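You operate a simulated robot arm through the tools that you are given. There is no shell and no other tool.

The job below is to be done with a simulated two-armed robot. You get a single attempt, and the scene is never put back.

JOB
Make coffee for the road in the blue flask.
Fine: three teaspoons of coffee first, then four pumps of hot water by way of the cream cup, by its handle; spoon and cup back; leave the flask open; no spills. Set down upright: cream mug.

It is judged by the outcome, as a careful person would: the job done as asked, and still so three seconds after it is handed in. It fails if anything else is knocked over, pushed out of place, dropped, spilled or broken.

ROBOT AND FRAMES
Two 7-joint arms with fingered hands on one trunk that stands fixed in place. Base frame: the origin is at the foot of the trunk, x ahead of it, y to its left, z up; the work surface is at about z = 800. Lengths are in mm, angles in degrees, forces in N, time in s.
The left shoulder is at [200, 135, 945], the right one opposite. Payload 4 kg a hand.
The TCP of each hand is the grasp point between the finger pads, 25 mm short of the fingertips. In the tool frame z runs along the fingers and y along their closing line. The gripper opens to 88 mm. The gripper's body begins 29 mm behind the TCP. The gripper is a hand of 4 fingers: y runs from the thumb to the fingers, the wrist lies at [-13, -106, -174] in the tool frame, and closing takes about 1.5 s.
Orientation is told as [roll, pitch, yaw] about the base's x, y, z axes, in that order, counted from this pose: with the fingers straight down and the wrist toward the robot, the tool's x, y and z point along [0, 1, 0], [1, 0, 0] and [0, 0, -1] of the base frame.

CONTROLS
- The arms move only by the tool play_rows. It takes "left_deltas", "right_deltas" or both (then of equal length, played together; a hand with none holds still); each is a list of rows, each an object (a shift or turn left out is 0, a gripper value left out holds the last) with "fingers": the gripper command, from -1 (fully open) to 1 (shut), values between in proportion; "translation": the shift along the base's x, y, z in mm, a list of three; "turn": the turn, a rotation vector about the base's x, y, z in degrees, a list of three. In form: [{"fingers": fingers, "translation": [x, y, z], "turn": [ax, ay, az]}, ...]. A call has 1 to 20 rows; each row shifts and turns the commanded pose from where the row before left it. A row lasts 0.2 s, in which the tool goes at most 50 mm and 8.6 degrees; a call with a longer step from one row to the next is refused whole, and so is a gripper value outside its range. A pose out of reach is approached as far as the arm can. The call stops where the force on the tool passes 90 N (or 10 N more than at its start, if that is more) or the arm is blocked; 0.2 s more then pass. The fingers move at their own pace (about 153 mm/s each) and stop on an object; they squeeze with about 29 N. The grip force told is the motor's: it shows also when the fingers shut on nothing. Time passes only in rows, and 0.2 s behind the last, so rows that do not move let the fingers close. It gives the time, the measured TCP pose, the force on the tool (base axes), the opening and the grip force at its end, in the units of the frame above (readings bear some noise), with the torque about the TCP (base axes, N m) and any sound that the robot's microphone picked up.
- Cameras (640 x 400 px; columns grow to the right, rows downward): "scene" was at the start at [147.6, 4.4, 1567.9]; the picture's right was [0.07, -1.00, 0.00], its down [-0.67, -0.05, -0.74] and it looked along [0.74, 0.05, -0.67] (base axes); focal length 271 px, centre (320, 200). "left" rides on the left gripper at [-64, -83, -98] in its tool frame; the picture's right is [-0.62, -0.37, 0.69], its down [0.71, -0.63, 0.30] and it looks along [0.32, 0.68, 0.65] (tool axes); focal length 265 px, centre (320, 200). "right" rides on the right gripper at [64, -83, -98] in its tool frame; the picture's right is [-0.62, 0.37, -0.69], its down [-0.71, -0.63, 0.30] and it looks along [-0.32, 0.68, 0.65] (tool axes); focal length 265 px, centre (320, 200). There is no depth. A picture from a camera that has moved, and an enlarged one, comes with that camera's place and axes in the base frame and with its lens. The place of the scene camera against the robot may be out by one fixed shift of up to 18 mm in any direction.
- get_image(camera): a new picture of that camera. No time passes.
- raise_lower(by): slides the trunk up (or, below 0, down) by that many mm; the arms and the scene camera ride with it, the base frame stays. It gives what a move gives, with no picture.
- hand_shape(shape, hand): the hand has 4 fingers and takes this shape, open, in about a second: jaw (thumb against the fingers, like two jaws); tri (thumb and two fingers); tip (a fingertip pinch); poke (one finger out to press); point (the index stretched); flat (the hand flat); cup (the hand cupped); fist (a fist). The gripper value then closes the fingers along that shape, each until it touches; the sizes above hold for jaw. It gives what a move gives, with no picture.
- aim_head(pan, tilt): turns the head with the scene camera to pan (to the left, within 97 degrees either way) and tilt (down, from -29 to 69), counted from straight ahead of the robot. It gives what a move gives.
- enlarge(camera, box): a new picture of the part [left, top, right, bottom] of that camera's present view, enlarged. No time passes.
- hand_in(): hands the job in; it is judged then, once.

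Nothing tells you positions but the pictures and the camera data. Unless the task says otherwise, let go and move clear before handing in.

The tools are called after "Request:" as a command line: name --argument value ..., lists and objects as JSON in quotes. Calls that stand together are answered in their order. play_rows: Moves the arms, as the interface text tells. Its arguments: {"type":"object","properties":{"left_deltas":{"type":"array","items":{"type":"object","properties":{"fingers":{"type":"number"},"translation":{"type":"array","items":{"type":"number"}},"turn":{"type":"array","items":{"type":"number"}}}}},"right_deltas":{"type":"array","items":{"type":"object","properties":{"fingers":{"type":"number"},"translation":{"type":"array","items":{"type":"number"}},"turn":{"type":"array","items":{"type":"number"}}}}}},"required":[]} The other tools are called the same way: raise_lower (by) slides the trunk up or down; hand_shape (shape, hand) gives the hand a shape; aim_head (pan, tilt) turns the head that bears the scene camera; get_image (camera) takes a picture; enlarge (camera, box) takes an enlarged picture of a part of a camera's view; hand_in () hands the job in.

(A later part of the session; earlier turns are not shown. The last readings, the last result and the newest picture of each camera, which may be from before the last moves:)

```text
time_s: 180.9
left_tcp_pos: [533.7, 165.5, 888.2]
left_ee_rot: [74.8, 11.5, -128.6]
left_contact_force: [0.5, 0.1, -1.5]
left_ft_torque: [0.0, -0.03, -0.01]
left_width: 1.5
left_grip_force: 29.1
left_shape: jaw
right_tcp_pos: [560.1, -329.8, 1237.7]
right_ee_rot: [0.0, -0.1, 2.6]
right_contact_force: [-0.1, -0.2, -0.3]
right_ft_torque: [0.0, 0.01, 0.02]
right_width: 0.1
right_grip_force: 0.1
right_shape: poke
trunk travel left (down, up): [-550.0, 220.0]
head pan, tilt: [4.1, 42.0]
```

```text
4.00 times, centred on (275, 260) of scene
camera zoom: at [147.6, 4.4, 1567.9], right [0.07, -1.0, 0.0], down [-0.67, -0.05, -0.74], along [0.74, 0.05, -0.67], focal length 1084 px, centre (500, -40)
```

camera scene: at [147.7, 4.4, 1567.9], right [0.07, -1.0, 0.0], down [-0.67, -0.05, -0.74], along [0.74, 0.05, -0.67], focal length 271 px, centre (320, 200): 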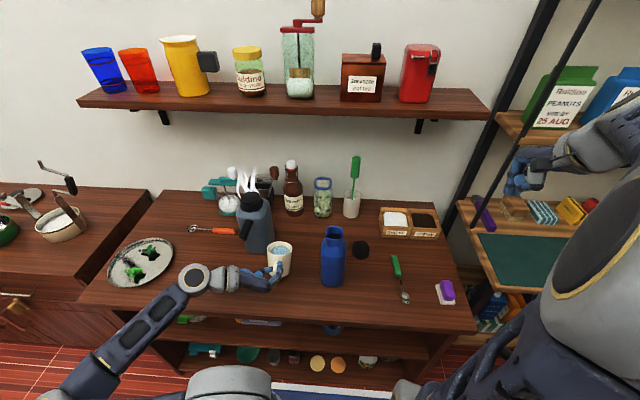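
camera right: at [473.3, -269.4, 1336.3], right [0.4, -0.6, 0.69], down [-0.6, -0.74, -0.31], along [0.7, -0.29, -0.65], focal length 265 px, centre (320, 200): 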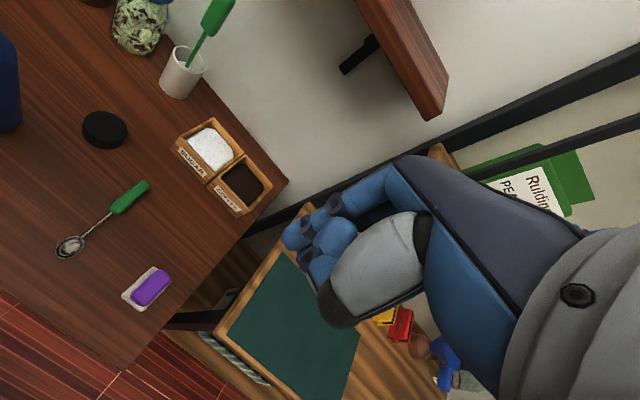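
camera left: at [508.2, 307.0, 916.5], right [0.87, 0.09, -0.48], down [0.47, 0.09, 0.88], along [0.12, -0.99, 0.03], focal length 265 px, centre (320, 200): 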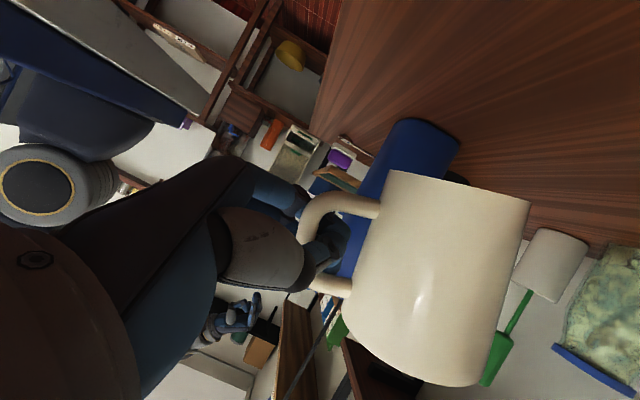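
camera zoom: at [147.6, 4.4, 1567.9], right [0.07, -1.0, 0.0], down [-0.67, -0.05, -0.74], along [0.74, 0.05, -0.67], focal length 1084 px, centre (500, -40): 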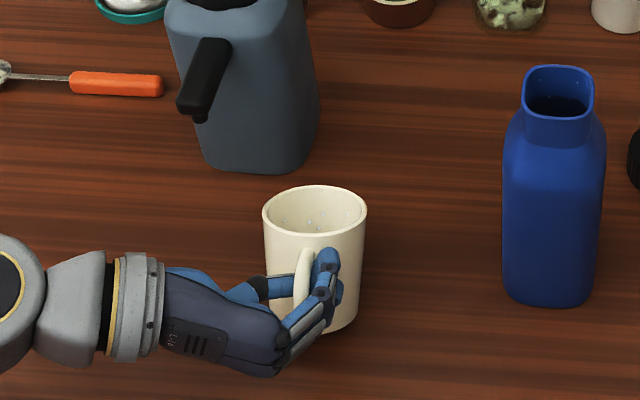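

Request:
play_rows --left_deltas '[{"translation": [3, 5, 0]}, {"translation": [5, 8, 0]}, {"translation": [6, 9, 0]}, {"translation": [6, 9, 0]}, {"translation": [6, 9, 0]}, {"translation": [6, 9, 0]}, {"translation": [5, 7, 0]}, {"translation": [3, 4, 0]}]'

Request:
enlarge --camera "left" --box '[280, 140, 580, 400]'

Request:
enlarge --camera "scene" --box '[205, 210, 315, 310]'

```text
time_s: 182.7
left_tcp_pos: [574.6, 226.9, 887.7]
left_ee_rot: [74.8, 11.4, -128.6]
left_contact_force: [-0.4, -0.3, -0.6]
left_ft_torque: [-0.07, 0.07, 0.0]
left_width: 1.7
left_grip_force: 29.3
left_shape: jaw
right_tcp_pos: [560.8, -329.0, 1239.2]
right_ee_rot: [-0.1, -0.1, 2.6]
right_contact_force: [-1.1, -0.1, -0.1]
right_ft_torque: [-0.01, -0.01, 0.05]
right_width: 0.0
right_grip_force: 0.2
right_shape: poke
trunk travel left (down, up): [-550.0, 220.0]
head pan, tilt: [4.1, 42.0]
```

```text
1.54 times, centred on (430, 270) of left
camera zoom: at [542.1, 366.8, 868.6], right [0.72, 0.09, -0.69], down [0.69, 0.09, 0.72], along [0.12, -0.99, 0.0], focal length 408 px, centre (151, 92)
```

zoom: 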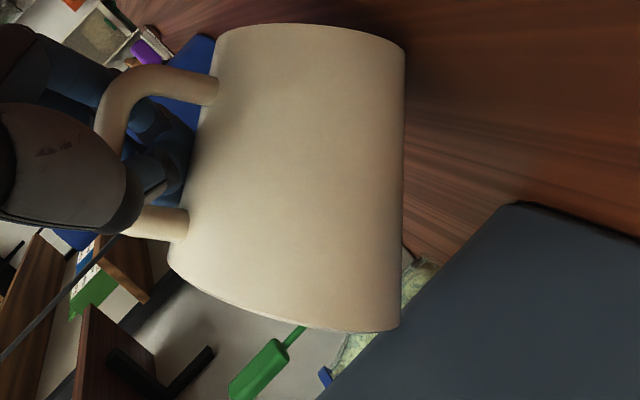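

```text
4.00 times, centred on (260, 260) of scene
camera zoom: at [147.6, 4.4, 1567.9], right [0.07, -1.0, 0.0], down [-0.67, -0.05, -0.74], along [0.74, 0.05, -0.67], focal length 1084 px, centre (560, -40)
```

zoom: 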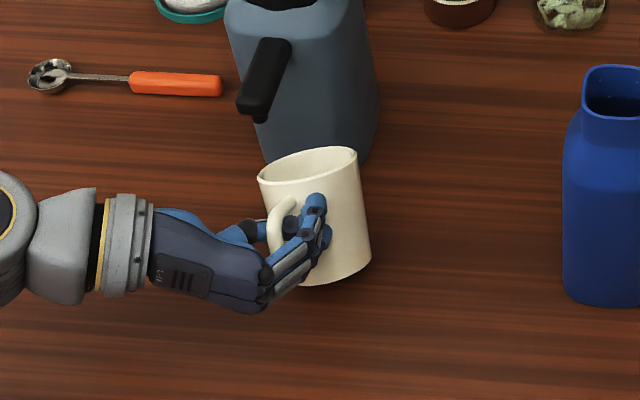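

The mug has slipped further (the tilt is growing) though it's empty and just above the table. I'll lower it now so the table brings it upright, slowly.

Request:
play_rows --left_deltas '[{"translation": [0, 0, -3]}, {"translation": [0, 0, -3]}, {"translation": [0, 0, -3]}, {"translation": [0, 0, 0]}]'

Request:
enlarge --camera "left" --box '[280, 140, 580, 400]'

Request:
enlarge --camera "scene" --box '[205, 210, 315, 310]'

```text
time_s: 183.7
left_tcp_pos: [576.2, 227.0, 876.7]
left_ee_rot: [74.9, 11.4, -128.6]
left_contact_force: [-0.7, -0.4, 0.9]
left_ft_torque: [0.01, -0.04, -0.01]
left_width: 1.7
left_grip_force: 28.8
left_shape: jaw
right_tcp_pos: [560.0, -329.8, 1238.7]
right_ee_rot: [0.1, -0.1, 2.6]
right_contact_force: [0.0, 0.0, 0.2]
right_ft_torque: [-0.01, 0.02, 0.01]
right_width: 0.1
right_grip_force: 0.1
right_shape: poke
trunk travel left (down, up): [-550.0, 220.0]
head pan, tilt: [4.1, 42.0]
```

```text
1.54 times, centred on (430, 270) of left
camera zoom: at [541.7, 366.8, 859.5], right [0.72, 0.09, -0.69], down [0.69, 0.09, 0.72], along [0.12, -0.99, 0.0], focal length 408 px, centre (151, 92)
```

zoom: 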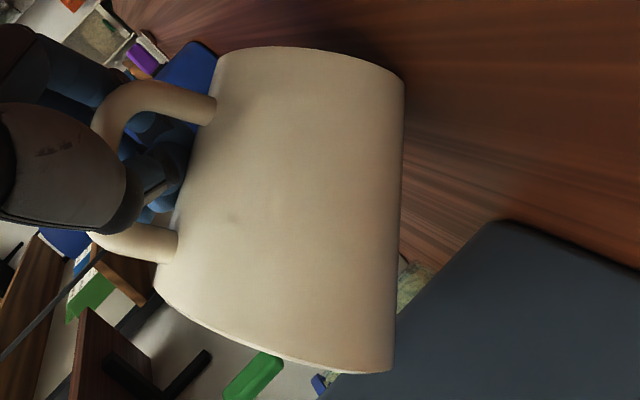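

```text
4.00 times, centred on (260, 260) of scene
camera zoom: at [147.6, 4.4, 1567.9], right [0.07, -1.0, 0.0], down [-0.67, -0.05, -0.74], along [0.74, 0.05, -0.67], focal length 1084 px, centre (560, -40)
```

zoom: 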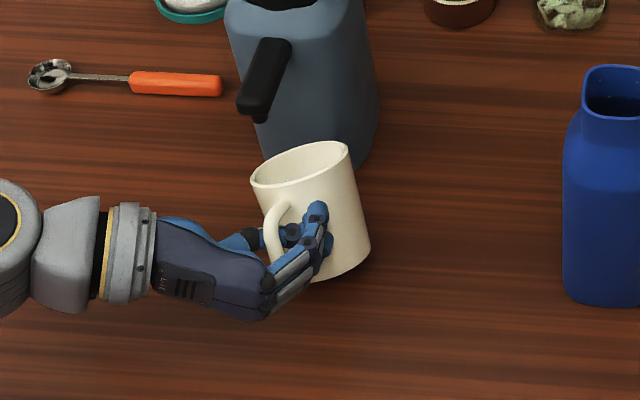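

The mug leans left with its right bottom edge on the table. I'll roll the hand to bring it upright while lowering.

Request:
play_rows --left_deltas '[{"translation": [0, 0, -2], "turn": [4, 0, 0]}, {"translation": [0, 0, -2], "turn": [4, 0, 0]}, {"translation": [0, 0, -2], "turn": [3, 0, 0]}, {"translation": [0, 0, 0]}]'

Request:
enlarge --camera "left" --box '[280, 140, 580, 400]'

Request:
enlarge --camera "scene" --box '[205, 210, 315, 310]'

```text
time_s: 184.7
left_tcp_pos: [574.6, 226.5, 871.8]
left_ee_rot: [67.5, 20.0, -130.6]
left_contact_force: [-0.9, -1.1, 0.8]
left_ft_torque: [-0.08, 0.0, -0.04]
left_width: 1.8
left_grip_force: 28.5
left_shape: jaw
right_tcp_pos: [560.0, -328.9, 1238.1]
right_ee_rot: [-0.1, -0.2, 2.7]
right_contact_force: [0.0, 0.4, -1.1]
right_ft_torque: [0.0, 0.0, 0.0]
right_width: 0.0
right_grip_force: 0.1
right_shape: poke
trunk travel left (down, up): [-550.0, 220.0]
head pan, tilt: [4.1, 42.0]
```

```text
1.54 times, centred on (430, 270) of left
camera zoom: at [541.7, 367.8, 880.4], right [0.72, 0.22, -0.66], down [0.69, -0.05, 0.73], along [0.12, -0.97, -0.19], focal length 408 px, centre (151, 92)
```

zoom: 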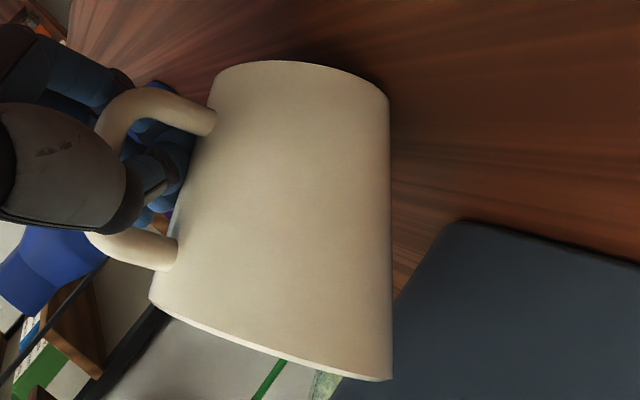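

```text
4.00 times, centred on (260, 260) of scene
camera zoom: at [147.6, 4.4, 1567.9], right [0.07, -1.0, 0.0], down [-0.67, -0.05, -0.74], along [0.74, 0.05, -0.67], focal length 1084 px, centre (560, -40)
```

zoom: 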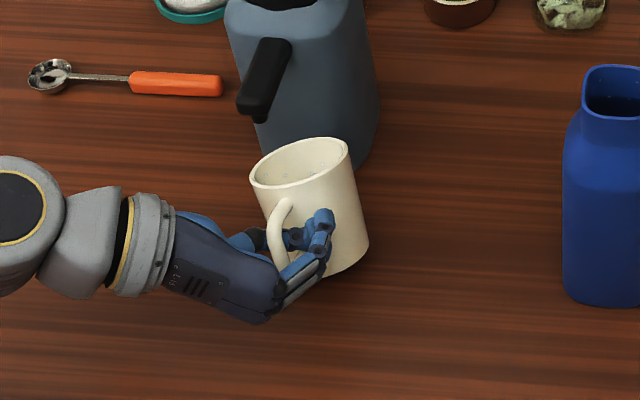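

Request:
play_rows --left_deltas '[{"translation": [0, 0, -3]}, {"translation": [0, 0, -3]}, {"translation": [0, 0, -3]}, {"translation": [0, 0, 0]}]'

Request:
enlarge --camera "left" --box '[280, 140, 580, 400]'

Request:
enlarge --camera "scene" --box '[205, 210, 315, 310]'

```text
time_s: 185.7
left_tcp_pos: [575.2, 226.4, 862.4]
left_ee_rot: [67.5, 20.0, -130.6]
left_contact_force: [-0.9, 0.1, -0.4]
left_ft_torque: [-0.02, 0.0, 0.02]
left_width: 1.6
left_grip_force: 29.2
left_shape: jaw
right_tcp_pos: [558.3, -330.1, 1238.3]
right_ee_rot: [0.0, 0.0, 2.6]
right_contact_force: [0.6, 0.4, 0.1]
right_ft_torque: [-0.03, -0.04, 0.03]
right_width: 0.0
right_grip_force: 0.1
right_shape: poke
trunk travel left (down, up): [-550.0, 220.0]
head pan, tilt: [4.1, 42.0]
```

```text
1.54 times, centred on (430, 270) of left
camera zoom: at [541.9, 367.6, 870.9], right [0.72, 0.22, -0.66], down [0.69, -0.05, 0.73], along [0.12, -0.97, -0.19], focal length 408 px, centre (151, 92)
```

zoom: 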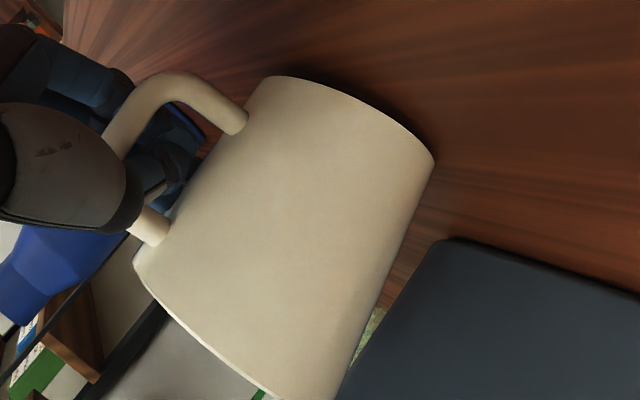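

```text
4.00 times, centred on (260, 260) of scene
camera zoom: at [147.6, 4.4, 1567.9], right [0.07, -1.0, 0.0], down [-0.67, -0.05, -0.74], along [0.74, 0.05, -0.67], focal length 1084 px, centre (560, -40)
```

zoom: 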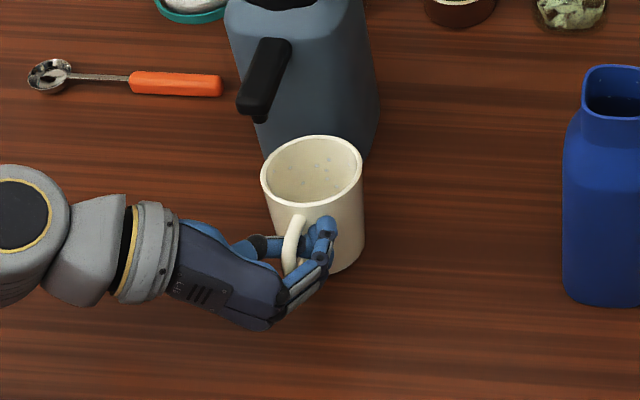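

Request:
play_rows --left_deltas '[{"translation": [0, 0, -2]}, {"translation": [0, 0, -2]}, {"translation": [0, 0, -1]}, {"translation": [0, 0, 0]}]'

Request:
enlarge --camera "left" --box '[280, 140, 580, 400]'

Request:
enlarge --camera "scene" --box '[205, 210, 315, 310]'

```text
time_s: 186.7
left_tcp_pos: [575.2, 226.9, 857.7]
left_ee_rot: [67.4, 20.0, -130.5]
left_contact_force: [-0.3, -0.8, -0.1]
left_ft_torque: [0.01, 0.01, 0.02]
left_width: 1.8
left_grip_force: 29.3
left_shape: jaw
right_tcp_pos: [560.6, -329.6, 1239.4]
right_ee_rot: [0.0, -0.1, 2.7]
right_contact_force: [-0.2, 0.2, -0.6]
right_ft_torque: [0.0, -0.01, 0.01]
right_width: 0.0
right_grip_force: 0.0
right_shape: poke
trunk travel left (down, up): [-550.0, 220.0]
head pan, tilt: [4.1, 42.0]
```

```text
1.54 times, centred on (430, 270) of left
camera zoom: at [541.8, 367.9, 866.1], right [0.72, 0.22, -0.66], down [0.69, -0.05, 0.73], along [0.12, -0.97, -0.19], focal length 408 px, centre (151, 92)
```

zoom: 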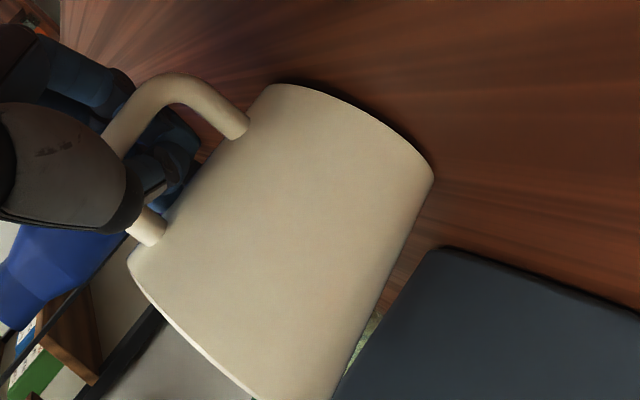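

```text
4.00 times, centred on (260, 260) of scene
camera zoom: at [147.6, 4.4, 1567.9], right [0.07, -1.0, 0.0], down [-0.67, -0.05, -0.74], along [0.74, 0.05, -0.67], focal length 1084 px, centre (560, -40)
```

zoom: 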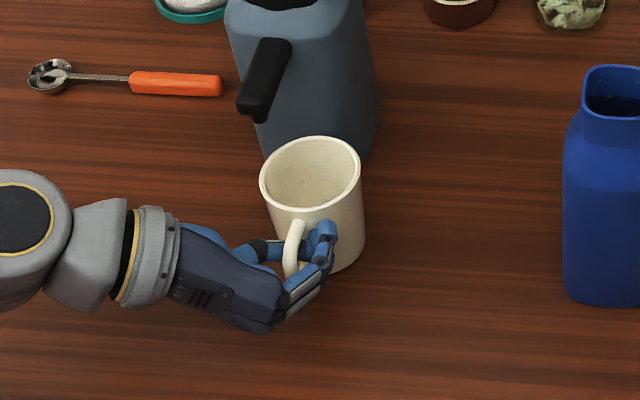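

Nearly flat. I'll lower the last bit and nudge it by the handle toward its original spot.

Request:
play_rows --left_deltas '[{"translation": [0, 0, -2]}, {"translation": [0, 0, -1]}, {"translation": [-1, 2, 0]}, {"translation": [-1, 3, 0]}, {"translation": [-1, 3, 0]}, {"translation": [-1, 3, 0]}, {"translation": [0, 0, 0]}]'

Request:
enlarge --camera "left" --box '[280, 140, 580, 400]'

Request:
enlarge --camera "scene" --box '[205, 210, 315, 310]'

```text
time_s: 188.3
left_tcp_pos: [570.5, 237.6, 854.7]
left_ee_rot: [67.5, 20.0, -130.7]
left_contact_force: [0.0, 0.2, -1.2]
left_ft_torque: [-0.03, 0.03, -0.01]
left_width: 1.8
left_grip_force: 28.7
left_shape: jaw
right_tcp_pos: [560.3, -330.1, 1238.8]
right_ee_rot: [-0.1, -0.1, 2.5]
right_contact_force: [-0.4, -0.4, 0.1]
right_ft_torque: [-0.03, -0.02, -0.02]
right_width: 0.1
right_grip_force: 0.1
right_shape: poke
trunk travel left (down, up): [-550.0, 220.0]
head pan, tilt: [4.1, 42.0]
```

```text
1.54 times, centred on (430, 270) of left
camera zoom: at [537.6, 378.7, 863.2], right [0.72, 0.22, -0.66], down [0.69, -0.05, 0.73], along [0.12, -0.97, -0.19], focal length 408 px, centre (151, 92)
```

zoom: 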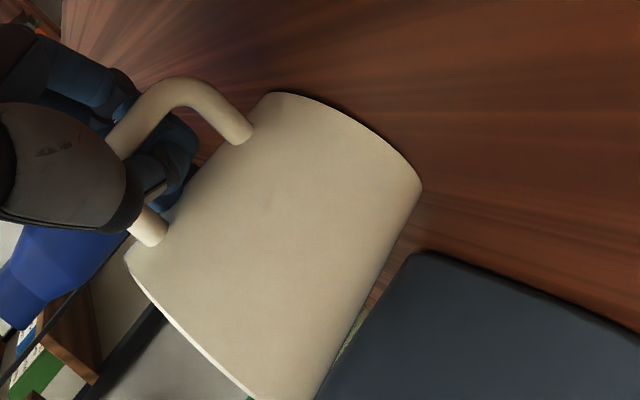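

```text
4.00 times, centred on (260, 260) of scene
camera zoom: at [147.6, 4.4, 1567.9], right [0.07, -1.0, 0.0], down [-0.67, -0.05, -0.74], along [0.74, 0.05, -0.67], focal length 1084 px, centre (560, -40)
```

zoom: 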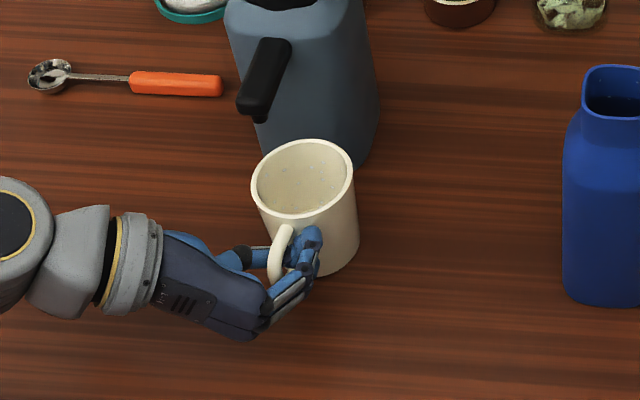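

The mug is standing within about 4 mm of its original spot. I'll release gradually in small steps.

Request:
play_rows --left_deltas '[{"translation": [0, 0, -1]}, {"fingers": 0.95}, {"fingers": 0.9}, {"fingers": 0.85}, {"fingers": 0.8}, {"fingers": 0.75}, {"fingers": 0.7}, {"fingers": 0.65}, {"fingers": 0.6}]'

Request:
enlarge --camera "left" --box '[280, 140, 580, 400]'

Request:
enlarge --camera "scene" --box '[205, 210, 315, 310]'

```text
time_s: 190.3
left_tcp_pos: [571.1, 239.1, 853.7]
left_ee_rot: [67.4, 20.0, -130.5]
left_contact_force: [-0.4, -0.3, -0.8]
left_ft_torque: [-0.01, 0.04, -0.07]
left_width: 17.3
left_grip_force: 0.0
left_shape: jaw
right_tcp_pos: [558.6, -329.4, 1238.6]
right_ee_rot: [0.0, -0.1, 2.7]
right_contact_force: [0.2, -0.3, -0.2]
right_ft_torque: [0.01, 0.02, 0.0]
right_width: 0.2
right_grip_force: 0.0
right_shape: poke
trunk travel left (down, up): [-550.0, 220.0]
head pan, tilt: [4.1, 42.0]
```

```text
1.54 times, centred on (430, 270) of left
camera zoom: at [537.8, 378.8, 862.3], right [0.72, 0.22, -0.66], down [0.69, -0.05, 0.73], along [0.12, -0.97, -0.19], focal length 408 px, centre (151, 92)
```

zoom: 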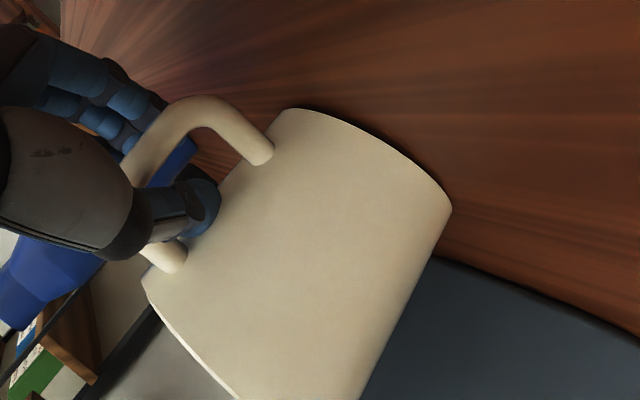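

```text
4.00 times, centred on (260, 260) of scene
camera zoom: at [147.6, 4.4, 1567.9], right [0.07, -1.0, 0.0], down [-0.67, -0.05, -0.74], along [0.74, 0.05, -0.67], focal length 1084 px, centre (560, -40)
```

zoom: 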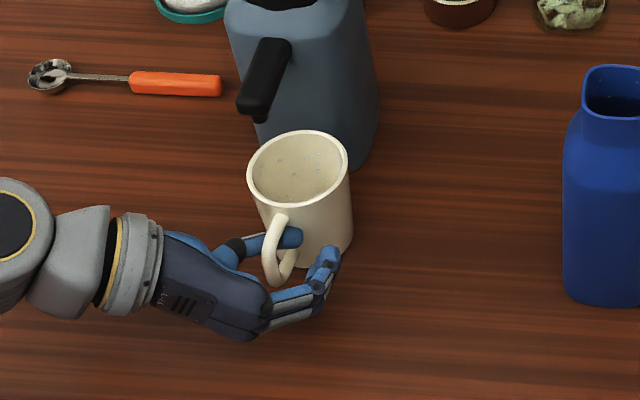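

Released: the mug stands upright about 5 mm from its original place. The thumb tip is still through the loop, so I'll back the hand out horizontally along the finger direction in small steps.

Request:
play_rows --left_deltas '[{"translation": [-2.5, 1.6, 0]}, {"translation": [-2.5, 1.6, 0]}, {"translation": [-2.5, 1.6, 0]}]'

Request:
enlarge --camera "left" --box '[280, 140, 580, 400]'

Request:
enlarge --camera "scene" --box '[215, 220, 295, 300]'

```text
time_s: 191.1
left_tcp_pos: [563.8, 243.7, 854.6]
left_ee_rot: [67.5, 20.0, -130.6]
left_contact_force: [1.2, 0.6, -0.8]
left_ft_torque: [-0.04, 0.04, -0.04]
left_width: 17.6
left_grip_force: 0.1
left_shape: jaw
right_tcp_pos: [558.8, -330.1, 1238.4]
right_ee_rot: [-0.1, -0.1, 2.6]
right_contact_force: [0.1, -0.5, 0.5]
right_ft_torque: [0.02, 0.01, 0.01]
right_width: 0.1
right_grip_force: 0.0
right_shape: poke
trunk travel left (down, up): [-550.0, 220.0]
head pan, tilt: [4.1, 42.0]
```

```text
1.54 times, centred on (430, 270) of left
camera zoom: at [530.3, 383.9, 862.2], right [0.72, 0.22, -0.66], down [0.69, -0.05, 0.73], along [0.12, -0.97, -0.19], focal length 408 px, centre (151, 92)
```

zoom: 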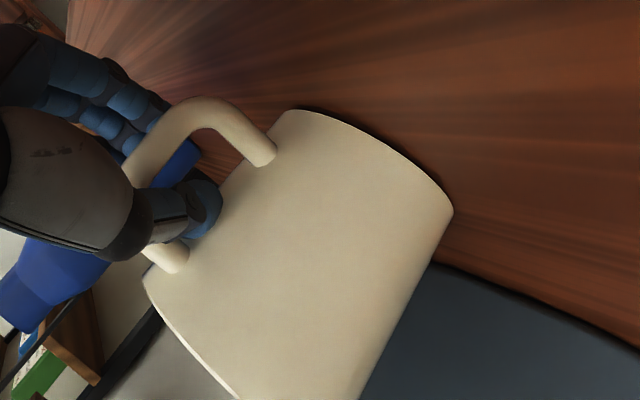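

```text
5.00 times, centred on (255, 260) of scene
camera zoom: at [147.7, 4.4, 1567.9], right [0.07, -1.0, 0.0], down [-0.67, -0.05, -0.74], along [0.74, 0.05, -0.67], focal length 1356 px, centre (645, -100)
```

zoom: 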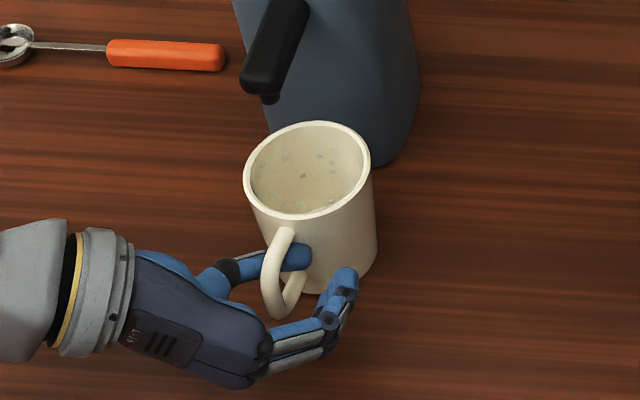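

The curled thumb is hooking the bar, so backing out drags the mug. I'll move back in a little and open the hand so the thumb swings out of the loop.

Request:
play_rows --left_deltas '[{"translation": [2, -1.3, 0]}, {"translation": [2, -1.3, 0]}, {"fingers": 0.5}, {"fingers": 0.4}, {"fingers": 0.3}, {"fingers": 0.2}, {"fingers": 0.2}]'

Request:
enlarge --camera "left" --box '[280, 140, 580, 400]'

Request:
enlarge --camera "scene" --box '[215, 220, 295, 300]'

```text
time_s: 192.7
left_tcp_pos: [567.1, 241.0, 854.4]
left_ee_rot: [67.5, 20.0, -130.5]
left_contact_force: [0.6, -0.2, -1.6]
left_ft_torque: [-0.03, 0.07, -0.02]
left_width: 34.2
left_grip_force: 0.0
left_shape: jaw
right_tcp_pos: [559.3, -328.7, 1238.7]
right_ee_rot: [0.0, -0.1, 2.6]
right_contact_force: [0.4, -0.1, 1.1]
right_ft_torque: [-0.03, -0.02, -0.04]
right_width: 0.0
right_grip_force: 0.1
right_shape: poke
trunk travel left (down, up): [-550.0, 220.0]
head pan, tilt: [4.1, 42.0]
```

```text
1.54 times, centred on (430, 270) of left
camera zoom: at [534.2, 381.5, 862.3], right [0.72, 0.22, -0.66], down [0.69, -0.05, 0.73], along [0.12, -0.97, -0.19], focal length 408 px, centre (151, 92)
```

zoom: 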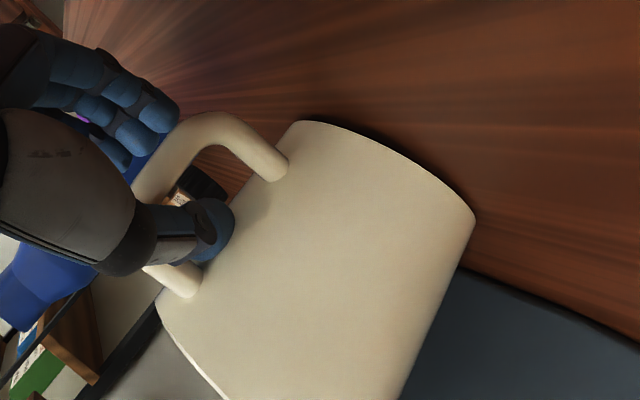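

```text
5.00 times, centred on (255, 260) of scene
camera zoom: at [147.6, 4.4, 1567.9], right [0.07, -1.0, 0.0], down [-0.67, -0.05, -0.74], along [0.74, 0.05, -0.67], focal length 1356 px, centre (645, -100)
```

zoom: 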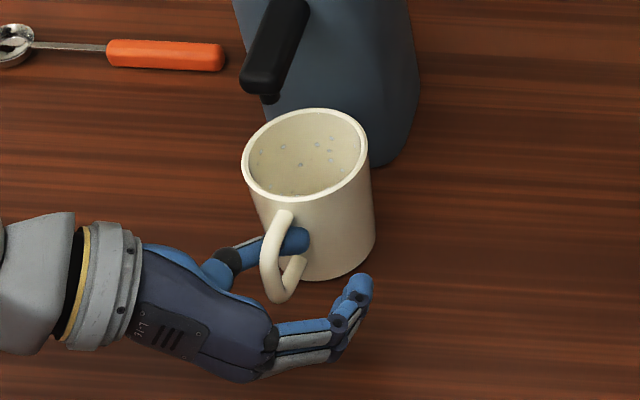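

The thumb needs to slide out of the loop along its own axis, to the left. I'll move the hand that way in small steps.

Request:
play_rows --left_deltas '[{"translation": [-1, 4, 0]}, {"translation": [-1, 4, 0]}, {"translation": [-1, 4, 0]}]'

Request:
enlarge --camera "left" --box '[280, 140, 580, 400]'

Request:
enlarge --camera "scene" --box '[215, 220, 295, 300]'

```text
time_s: 193.5
left_tcp_pos: [563.0, 252.6, 853.5]
left_ee_rot: [67.5, 19.9, -130.7]
left_contact_force: [0.4, -0.3, -0.6]
left_ft_torque: [-0.05, 0.06, -0.01]
left_width: 34.1
left_grip_force: 0.0
left_shape: jaw
right_tcp_pos: [559.3, -329.5, 1239.1]
right_ee_rot: [0.1, 0.0, 2.6]
right_contact_force: [-0.2, 0.1, -0.1]
right_ft_torque: [-0.02, -0.01, -0.04]
right_width: 0.1
right_grip_force: 0.1
right_shape: poke
trunk travel left (down, up): [-550.0, 220.0]
head pan, tilt: [4.1, 42.0]
```

```text
1.54 times, centred on (430, 270) of left
camera zoom: at [531.2, 393.3, 862.3], right [0.72, 0.22, -0.66], down [0.69, -0.05, 0.73], along [0.12, -0.97, -0.19], focal length 408 px, centre (151, 92)
```

zoom: 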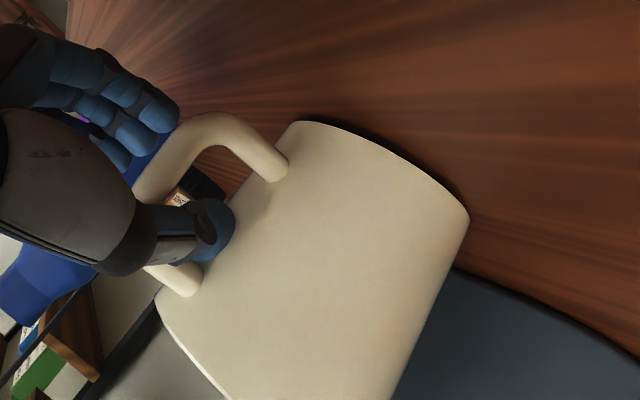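

```text
5.00 times, centred on (255, 260) of scene
camera zoom: at [147.7, 4.4, 1567.9], right [0.07, -1.0, 0.0], down [-0.67, -0.05, -0.74], along [0.74, 0.05, -0.67], focal length 1356 px, centre (645, -100)
```

zoom: 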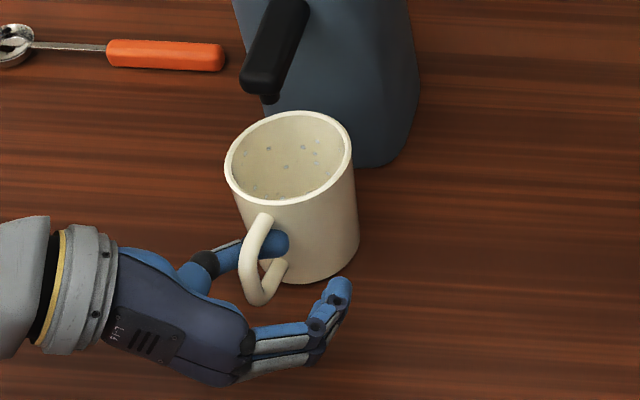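

The thumb is lightly wedged between bar and wall. I'll set a mid opening so it sits free in the gap, then slide out along its axis.

Request:
play_rows --left_deltas '[{"fingers": 0.36}, {"fingers": 0.42}, {"fingers": 0.44}, {"fingers": 0.44}]'

Request:
enlarge --camera "left" --box '[300, 200, 460, 360]'

Request:
play_rows --left_deltas '[{"translation": [-1, 2.8, 0.3]}, {"translation": [-1, 2.8, 0.3]}, {"translation": [-1, 2.8, 0.3]}]'

Request:
enlarge --camera "left" --box '[300, 200, 460, 360]'

Request:
enlarge --camera "scene" --box '[215, 220, 295, 300]'

```text
time_s: 194.5
left_tcp_pos: [564.2, 252.8, 853.8]
left_ee_rot: [67.5, 20.0, -130.7]
left_contact_force: [0.3, -0.1, -0.5]
left_ft_torque: [-0.01, 0.0, 0.03]
left_width: 25.0
left_grip_force: 0.1
left_shape: jaw
right_tcp_pos: [558.8, -329.6, 1238.7]
right_ee_rot: [0.0, -0.2, 2.6]
right_contact_force: [-0.1, 0.4, -1.0]
right_ft_torque: [0.04, 0.0, -0.04]
right_width: 0.1
right_grip_force: 0.1
right_shape: poke
trunk travel left (down, up): [-550.0, 220.0]
head pan, tilt: [4.1, 42.0]
```

```text
2.50 times, centred on (380, 280) of left
camera zoom: at [531.2, 393.4, 862.3], right [0.72, 0.22, -0.66], down [0.69, -0.05, 0.73], along [0.12, -0.97, -0.19], focal length 664 px, centre (170, 0)
```

zoom: 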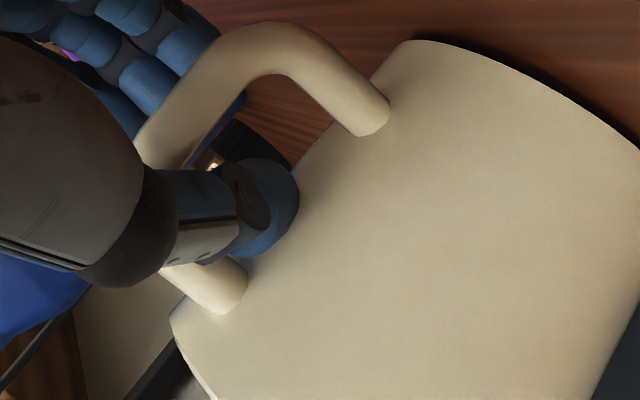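

```text
time_s: 195.3
left_tcp_pos: [560.6, 261.1, 854.4]
left_ee_rot: [67.5, 19.9, -130.7]
left_contact_force: [0.8, 0.4, -2.0]
left_ft_torque: [-0.02, 0.04, -0.04]
left_width: 24.6
left_grip_force: 0.1
left_shape: jaw
right_tcp_pos: [560.0, -330.6, 1239.8]
right_ee_rot: [0.0, -0.1, 2.6]
right_contact_force: [-0.2, 0.0, -1.0]
right_ft_torque: [0.03, 0.01, 0.0]
right_width: 0.0
right_grip_force: 0.2
right_shape: poke
trunk travel left (down, up): [-550.0, 220.0]
head pan, tilt: [4.1, 42.0]
```

```text
2.50 times, centred on (380, 280) of left
camera zoom: at [528.6, 401.8, 863.3], right [0.72, 0.22, -0.66], down [0.69, -0.05, 0.73], along [0.12, -0.97, -0.19], focal length 664 px, centre (170, 0)
```

zoom: 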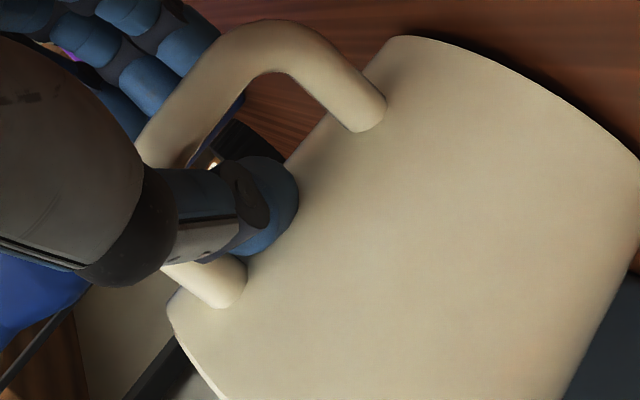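

```text
5.00 times, centred on (255, 260) of scene
camera zoom: at [147.7, 4.4, 1567.9], right [0.07, -1.0, 0.0], down [-0.67, -0.05, -0.74], along [0.74, 0.05, -0.67], focal length 1356 px, centre (645, -100)
```

zoom: 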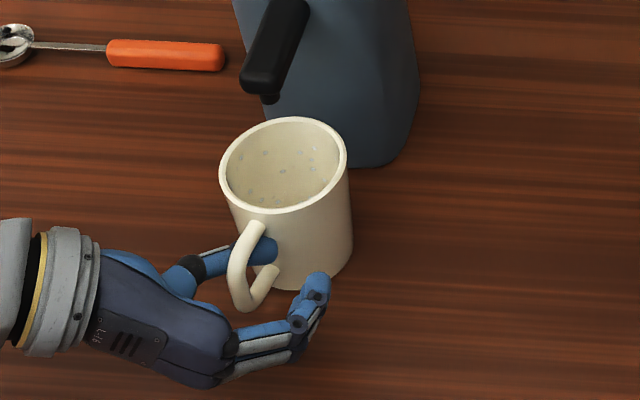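

The thumb is holding up the top arm slightly (the base isn't fully flat), which drags the mug. I'll lower the hand a few millimetres so the mug sits flat and the thumb is free.

Request:
play_rows --left_deltas '[{"translation": [0, 0, -2]}, {"translation": [0, 0, -2]}, {"translation": [0, 0, -1]}, {"translation": [0, 0, 0]}]'

Request:
enlarge --camera "left" --box '[280, 160, 580, 400]'

Request:
enlarge --camera "left" --box '[300, 200, 460, 360]'

```text
time_s: 196.3
left_tcp_pos: [561.2, 261.1, 849.6]
left_ee_rot: [67.4, 20.0, -130.7]
left_contact_force: [-0.7, 0.4, -1.1]
left_ft_torque: [0.02, 0.01, 0.01]
left_width: 24.6
left_grip_force: 0.1
left_shape: jaw
right_tcp_pos: [559.5, -330.9, 1239.2]
right_ee_rot: [0.0, -0.1, 2.6]
right_contact_force: [0.5, -0.1, 0.0]
right_ft_torque: [0.02, 0.01, -0.03]
right_width: 0.0
right_grip_force: 0.1
right_shape: poke
trunk travel left (down, up): [-550.0, 220.0]
head pan, tilt: [4.1, 42.0]
```

```text
1.67 times, centred on (430, 280) of left
camera zoom: at [528.3, 401.9, 858.0], right [0.72, 0.22, -0.66], down [0.69, -0.05, 0.73], along [0.12, -0.97, -0.19], focal length 442 px, centre (137, 67)
```

zoom: 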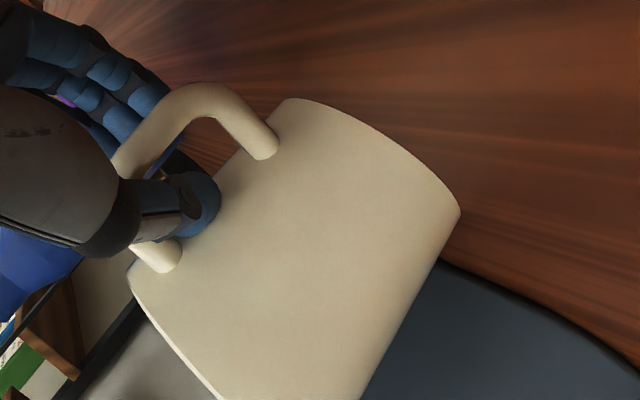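

```text
2.50 times, centred on (380, 280) of left
camera zoom: at [528.3, 401.9, 858.0], right [0.72, 0.22, -0.66], down [0.69, -0.05, 0.73], along [0.12, -0.97, -0.19], focal length 664 px, centre (170, 0)
```

zoom: 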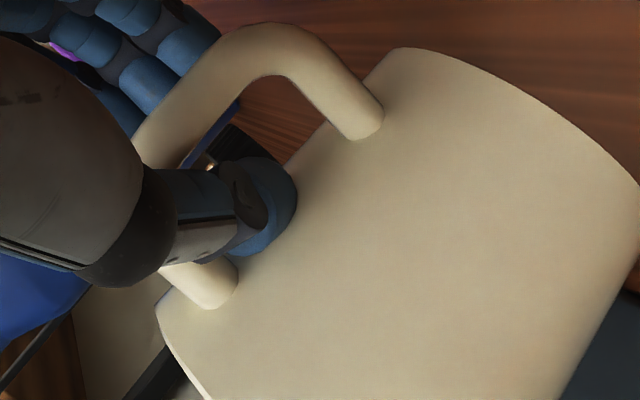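

The mug is flat now. I'll lower 4 mm more to centre the thumb in the loop, then slide out.

Request:
play_rows --left_deltas '[{"translation": [0, 0, -2]}, {"translation": [0, 0, -2]}, {"translation": [0, 0, 0]}, {"translation": [-0.8, 2.5, 0]}, {"translation": [-0.8, 2.5, 0]}, {"translation": [-0.8, 2.5, 0]}, {"translation": [0, 0, 0]}]'

Request:
enlarge --camera "left" --box '[300, 200, 460, 360]'

Request:
enlarge --camera "scene" --box '[215, 220, 295, 300]'

```text
time_s: 197.9
left_tcp_pos: [560.2, 267.8, 845.8]
left_ee_rot: [67.5, 20.0, -130.6]
left_contact_force: [-0.5, -0.8, 0.3]
left_ft_torque: [0.04, 0.01, -0.02]
left_width: 24.6
left_grip_force: 0.0
left_shape: jaw
right_tcp_pos: [559.9, -330.3, 1239.1]
right_ee_rot: [-0.1, 0.0, 2.5]
right_contact_force: [0.2, 0.3, 0.2]
right_ft_torque: [0.02, 0.01, -0.01]
right_width: 0.0
right_grip_force: 0.1
right_shape: poke
trunk travel left (down, up): [-550.0, 220.0]
head pan, tilt: [4.1, 42.0]
```

```text
2.50 times, centred on (380, 280) of left
camera zoom: at [526.0, 409.3, 854.4], right [0.72, 0.22, -0.66], down [0.69, -0.05, 0.73], along [0.12, -0.97, -0.19], focal length 664 px, centre (170, 0)
```

zoom: 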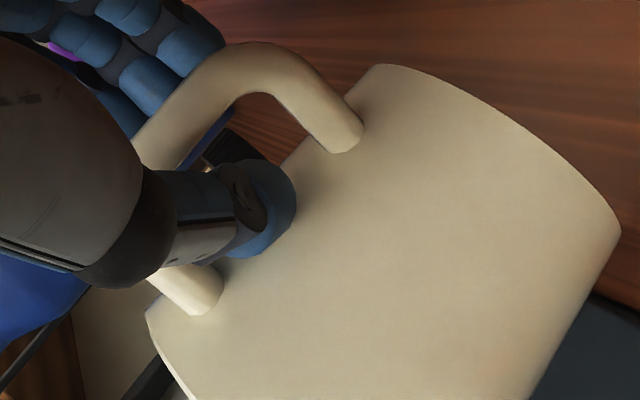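

```text
5.00 times, centred on (255, 260) of scene
camera zoom: at [147.6, 4.4, 1567.9], right [0.07, -1.0, 0.0], down [-0.67, -0.05, -0.74], along [0.74, 0.05, -0.67], focal length 1356 px, centre (645, -100)
```

zoom: 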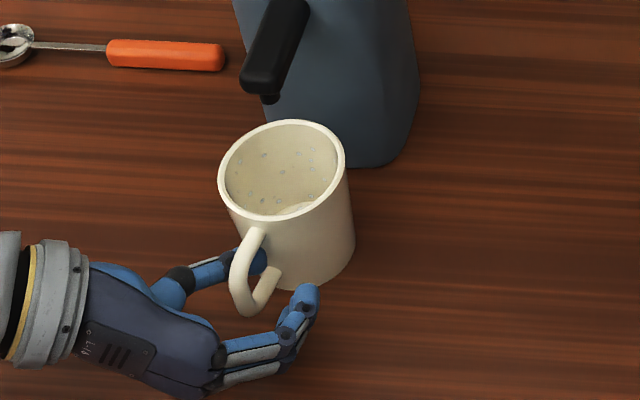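

The thumb is sliding out and the mug stays put. I'll continue.

Request:
play_rows --left_deltas '[{"translation": [-1, 3, 0]}, {"translation": [-1, 3, 0]}, {"translation": [-1, 3, 0]}, {"translation": [-1, 3, 0]}]'

Request:
enlarge --camera "left" --box '[300, 200, 460, 360]'

Request:
enlarge --camera "scene" --box '[215, 220, 295, 300]'

```text
time_s: 198.9
left_tcp_pos: [554.7, 280.5, 845.7]
left_ee_rot: [67.4, 19.9, -130.6]
left_contact_force: [-0.7, 0.0, -0.1]
left_ft_torque: [-0.04, 0.02, -0.03]
left_width: 24.8
left_grip_force: 0.1
left_shape: jaw
right_tcp_pos: [559.8, -330.2, 1239.9]
right_ee_rot: [0.0, -0.1, 2.6]
right_contact_force: [-0.3, -0.4, -0.3]
right_ft_torque: [0.0, -0.02, -0.01]
right_width: 0.0
right_grip_force: 0.1
right_shape: poke
trunk travel left (down, up): [-550.0, 220.0]
head pan, tilt: [4.1, 42.0]
```

```text
2.50 times, centred on (380, 280) of left
camera zoom: at [521.4, 421.0, 854.5], right [0.72, 0.22, -0.66], down [0.69, -0.05, 0.73], along [0.12, -0.97, -0.19], focal length 664 px, centre (170, 0)
```

zoom: 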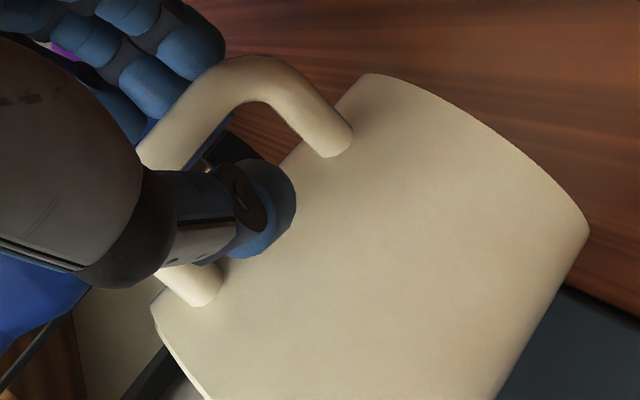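

```text
5.00 times, centred on (255, 260) of scene
camera zoom: at [147.6, 4.4, 1567.9], right [0.07, -1.0, 0.0], down [-0.67, -0.05, -0.74], along [0.74, 0.05, -0.67], focal length 1356 px, centre (645, -100)
```

zoom: 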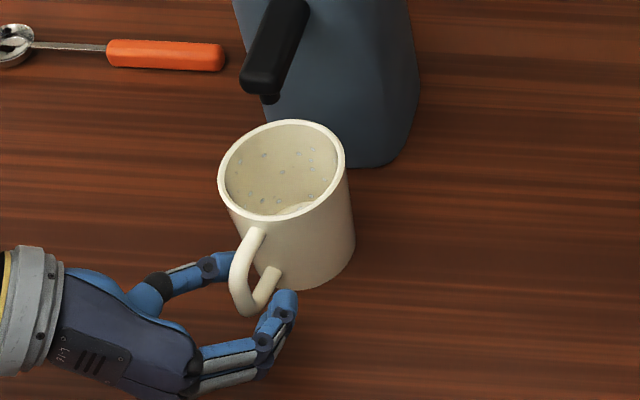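

The thumb tip is nearly out and the mug is unmoved. Next I'll go a little more to the left, then back away.

Request:
play_rows --left_deltas '[{"translation": [-1, 3, 0]}, {"translation": [-2, 3, 0]}]'

Request:
enlarge --camera "left" --box '[300, 200, 460, 360]'

Request:
enlarge --camera "scene" --box '[225, 235, 275, 285]'

```text
time_s: 199.5
left_tcp_pos: [551.1, 285.8, 845.6]
left_ee_rot: [67.4, 20.0, -130.6]
left_contact_force: [-0.5, 0.4, 0.1]
left_ft_torque: [-0.02, -0.03, 0.02]
left_width: 24.7
left_grip_force: 0.0
left_shape: jaw
right_tcp_pos: [559.4, -329.8, 1238.3]
right_ee_rot: [-0.1, 0.0, 2.6]
right_contact_force: [0.6, -0.6, -0.9]
right_ft_torque: [0.01, -0.02, 0.04]
right_width: 0.1
right_grip_force: 0.1
right_shape: poke
trunk travel left (down, up): [-550.0, 220.0]
head pan, tilt: [4.1, 42.0]
```

```text
2.50 times, centred on (380, 280) of left
camera zoom: at [518.6, 426.7, 854.0], right [0.72, 0.22, -0.66], down [0.69, -0.05, 0.73], along [0.12, -0.97, -0.19], focal length 664 px, centre (170, 0)
```

zoom: 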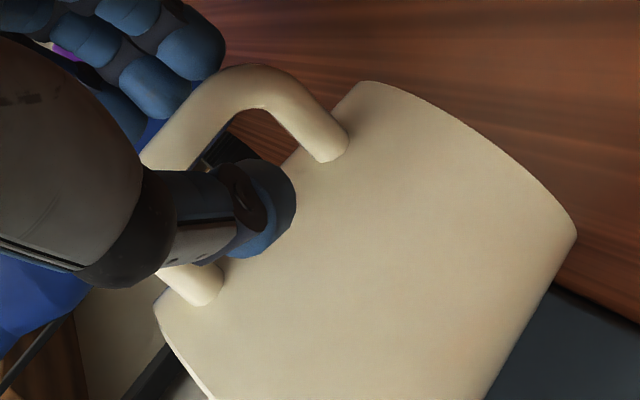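

```text
8.00 times, centred on (250, 260) of scene
camera zoom: at [147.6, 4.4, 1567.9], right [0.07, -1.0, 0.0], down [-0.67, -0.05, -0.74], along [0.74, 0.05, -0.67], focal length 2169 px, centre (880, -280)
```

zoom: 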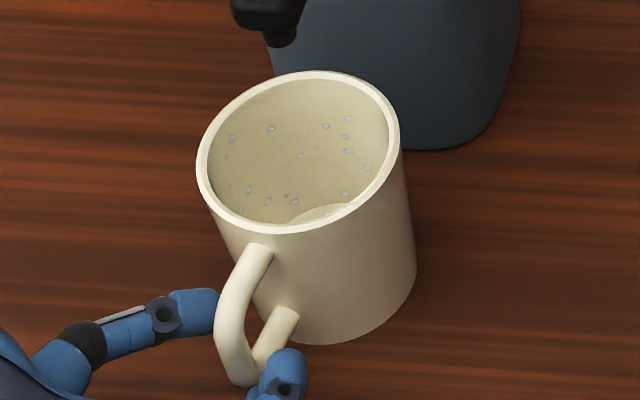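

The thumb is out and the mug is standing free and empty. I'll open a little to clear the fingers from the handle, then retreat back-left and up.

Request:
play_rows --left_deltas '[{"fingers": 0.3}, {"fingers": 0.1}, {"fingers": 0}, {"fingers": 0}]'

Request:
enlarge --camera "scene" --box '[215, 225, 285, 295]'

Request:
enlarge --camera "left" --box '[280, 160, 580, 400]'

```text
time_s: 200.5
left_tcp_pos: [551.3, 286.1, 844.8]
left_ee_rot: [67.5, 20.0, -130.5]
left_contact_force: [-0.5, -0.4, -0.9]
left_ft_torque: [0.01, 0.02, -0.01]
left_width: 43.4
left_grip_force: 0.0
left_shape: jaw
right_tcp_pos: [559.5, -329.7, 1239.9]
right_ee_rot: [-0.1, -0.1, 2.5]
right_contact_force: [-1.2, -0.6, 0.1]
right_ft_torque: [-0.01, 0.01, -0.03]
right_width: 0.0
right_grip_force: 0.0
right_shape: poke
trunk travel left (down, up): [-550.0, 220.0]
head pan, tilt: [4.1, 42.0]
```

```text
5.71 times, centred on (250, 260) of scene
camera zoom: at [147.6, 4.4, 1567.9], right [0.07, -1.0, 0.0], down [-0.67, -0.05, -0.74], along [0.74, 0.05, -0.67], focal length 1549 px, centre (720, -143)
```

zoom: 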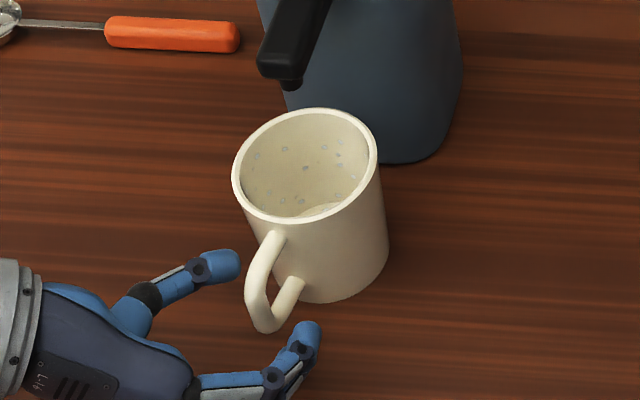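

```text
1.67 times, centred on (430, 280) of left
camera zoom: at [518.5, 426.8, 854.0], right [0.72, 0.22, -0.66], down [0.69, -0.05, 0.73], along [0.12, -0.97, -0.19], focal length 442 px, centre (137, 67)
```

zoom: 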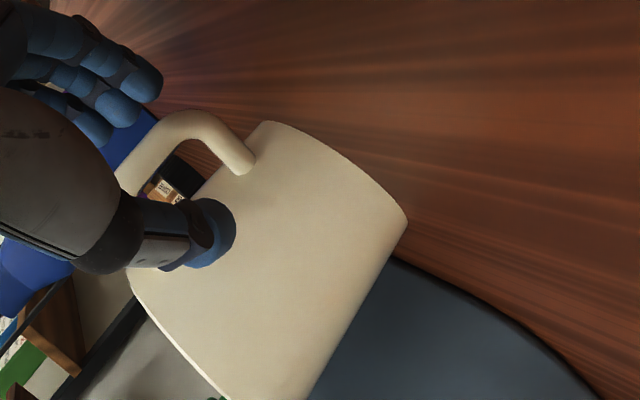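

Free on both sides. Retreating straight back, then up.

Request:
play_rows --left_deltas '[{"translation": [-6, 0, 0]}, {"translation": [-8, 0, 0]}, {"translation": [-10, 0, 1]}, {"translation": [-12, 2, 4]}, {"translation": [-10, 4, 12]}, {"translation": [0, 6, 25]}, {"translation": [0, 8, 30]}, {"translation": [0, 10, 30]}, {"translation": [0, 10, 30]}]'

Request:
enlarge --camera "scene" --box '[215, 210, 295, 290]'

Request:
get_image --camera "left"

Request:
get_image --camera "scene"

```text
time_s: 202.5
left_tcp_pos: [506.4, 325.5, 978.8]
left_ee_rot: [67.6, 20.0, -130.6]
left_contact_force: [-0.4, 0.0, 0.8]
left_ft_torque: [-0.03, 0.03, -0.02]
left_width: 43.7
left_grip_force: 0.0
left_shape: jaw
right_tcp_pos: [560.8, -329.3, 1239.6]
right_ee_rot: [0.0, -0.1, 2.6]
right_contact_force: [-0.3, -0.5, 0.0]
right_ft_torque: [-0.01, 0.0, 0.03]
right_width: 0.0
right_grip_force: 0.1
right_shape: poke
trunk travel left (down, up): [-550.0, 220.0]
head pan, tilt: [4.1, 42.0]
```

```text
5.00 times, centred on (255, 250) of scene
camera zoom: at [147.7, 4.4, 1567.9], right [0.07, -1.0, 0.0], down [-0.67, -0.05, -0.74], along [0.74, 0.05, -0.67], focal length 1356 px, centre (645, -50)
```

zoom: 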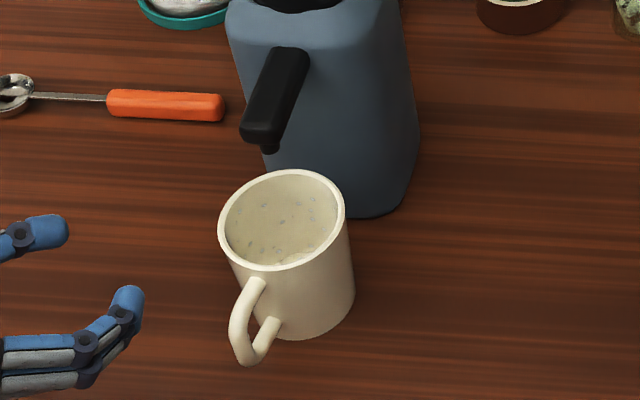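

```text
taken
camera left: at [473.1, 466.9, 986.9], right [0.72, 0.22, -0.66], down [0.69, -0.05, 0.73], along [0.12, -0.97, -0.19], focal length 265 px, centre (320, 200)
```

left: 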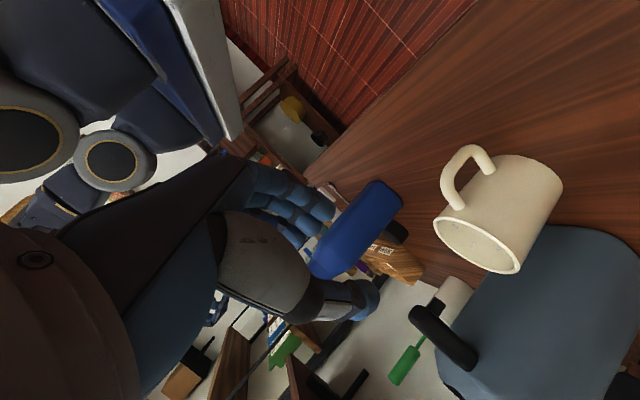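

```text
taken
camera scene: at [147.7, 4.4, 1567.9], right [0.07, -1.0, 0.0], down [-0.67, -0.05, -0.74], along [0.74, 0.05, -0.67], focal length 271 px, centre (320, 200)
```

scene: 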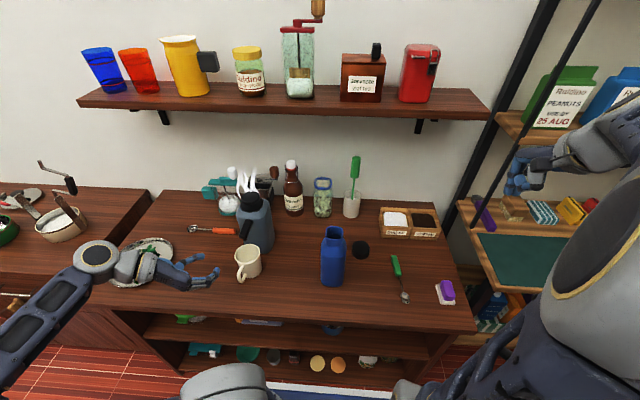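

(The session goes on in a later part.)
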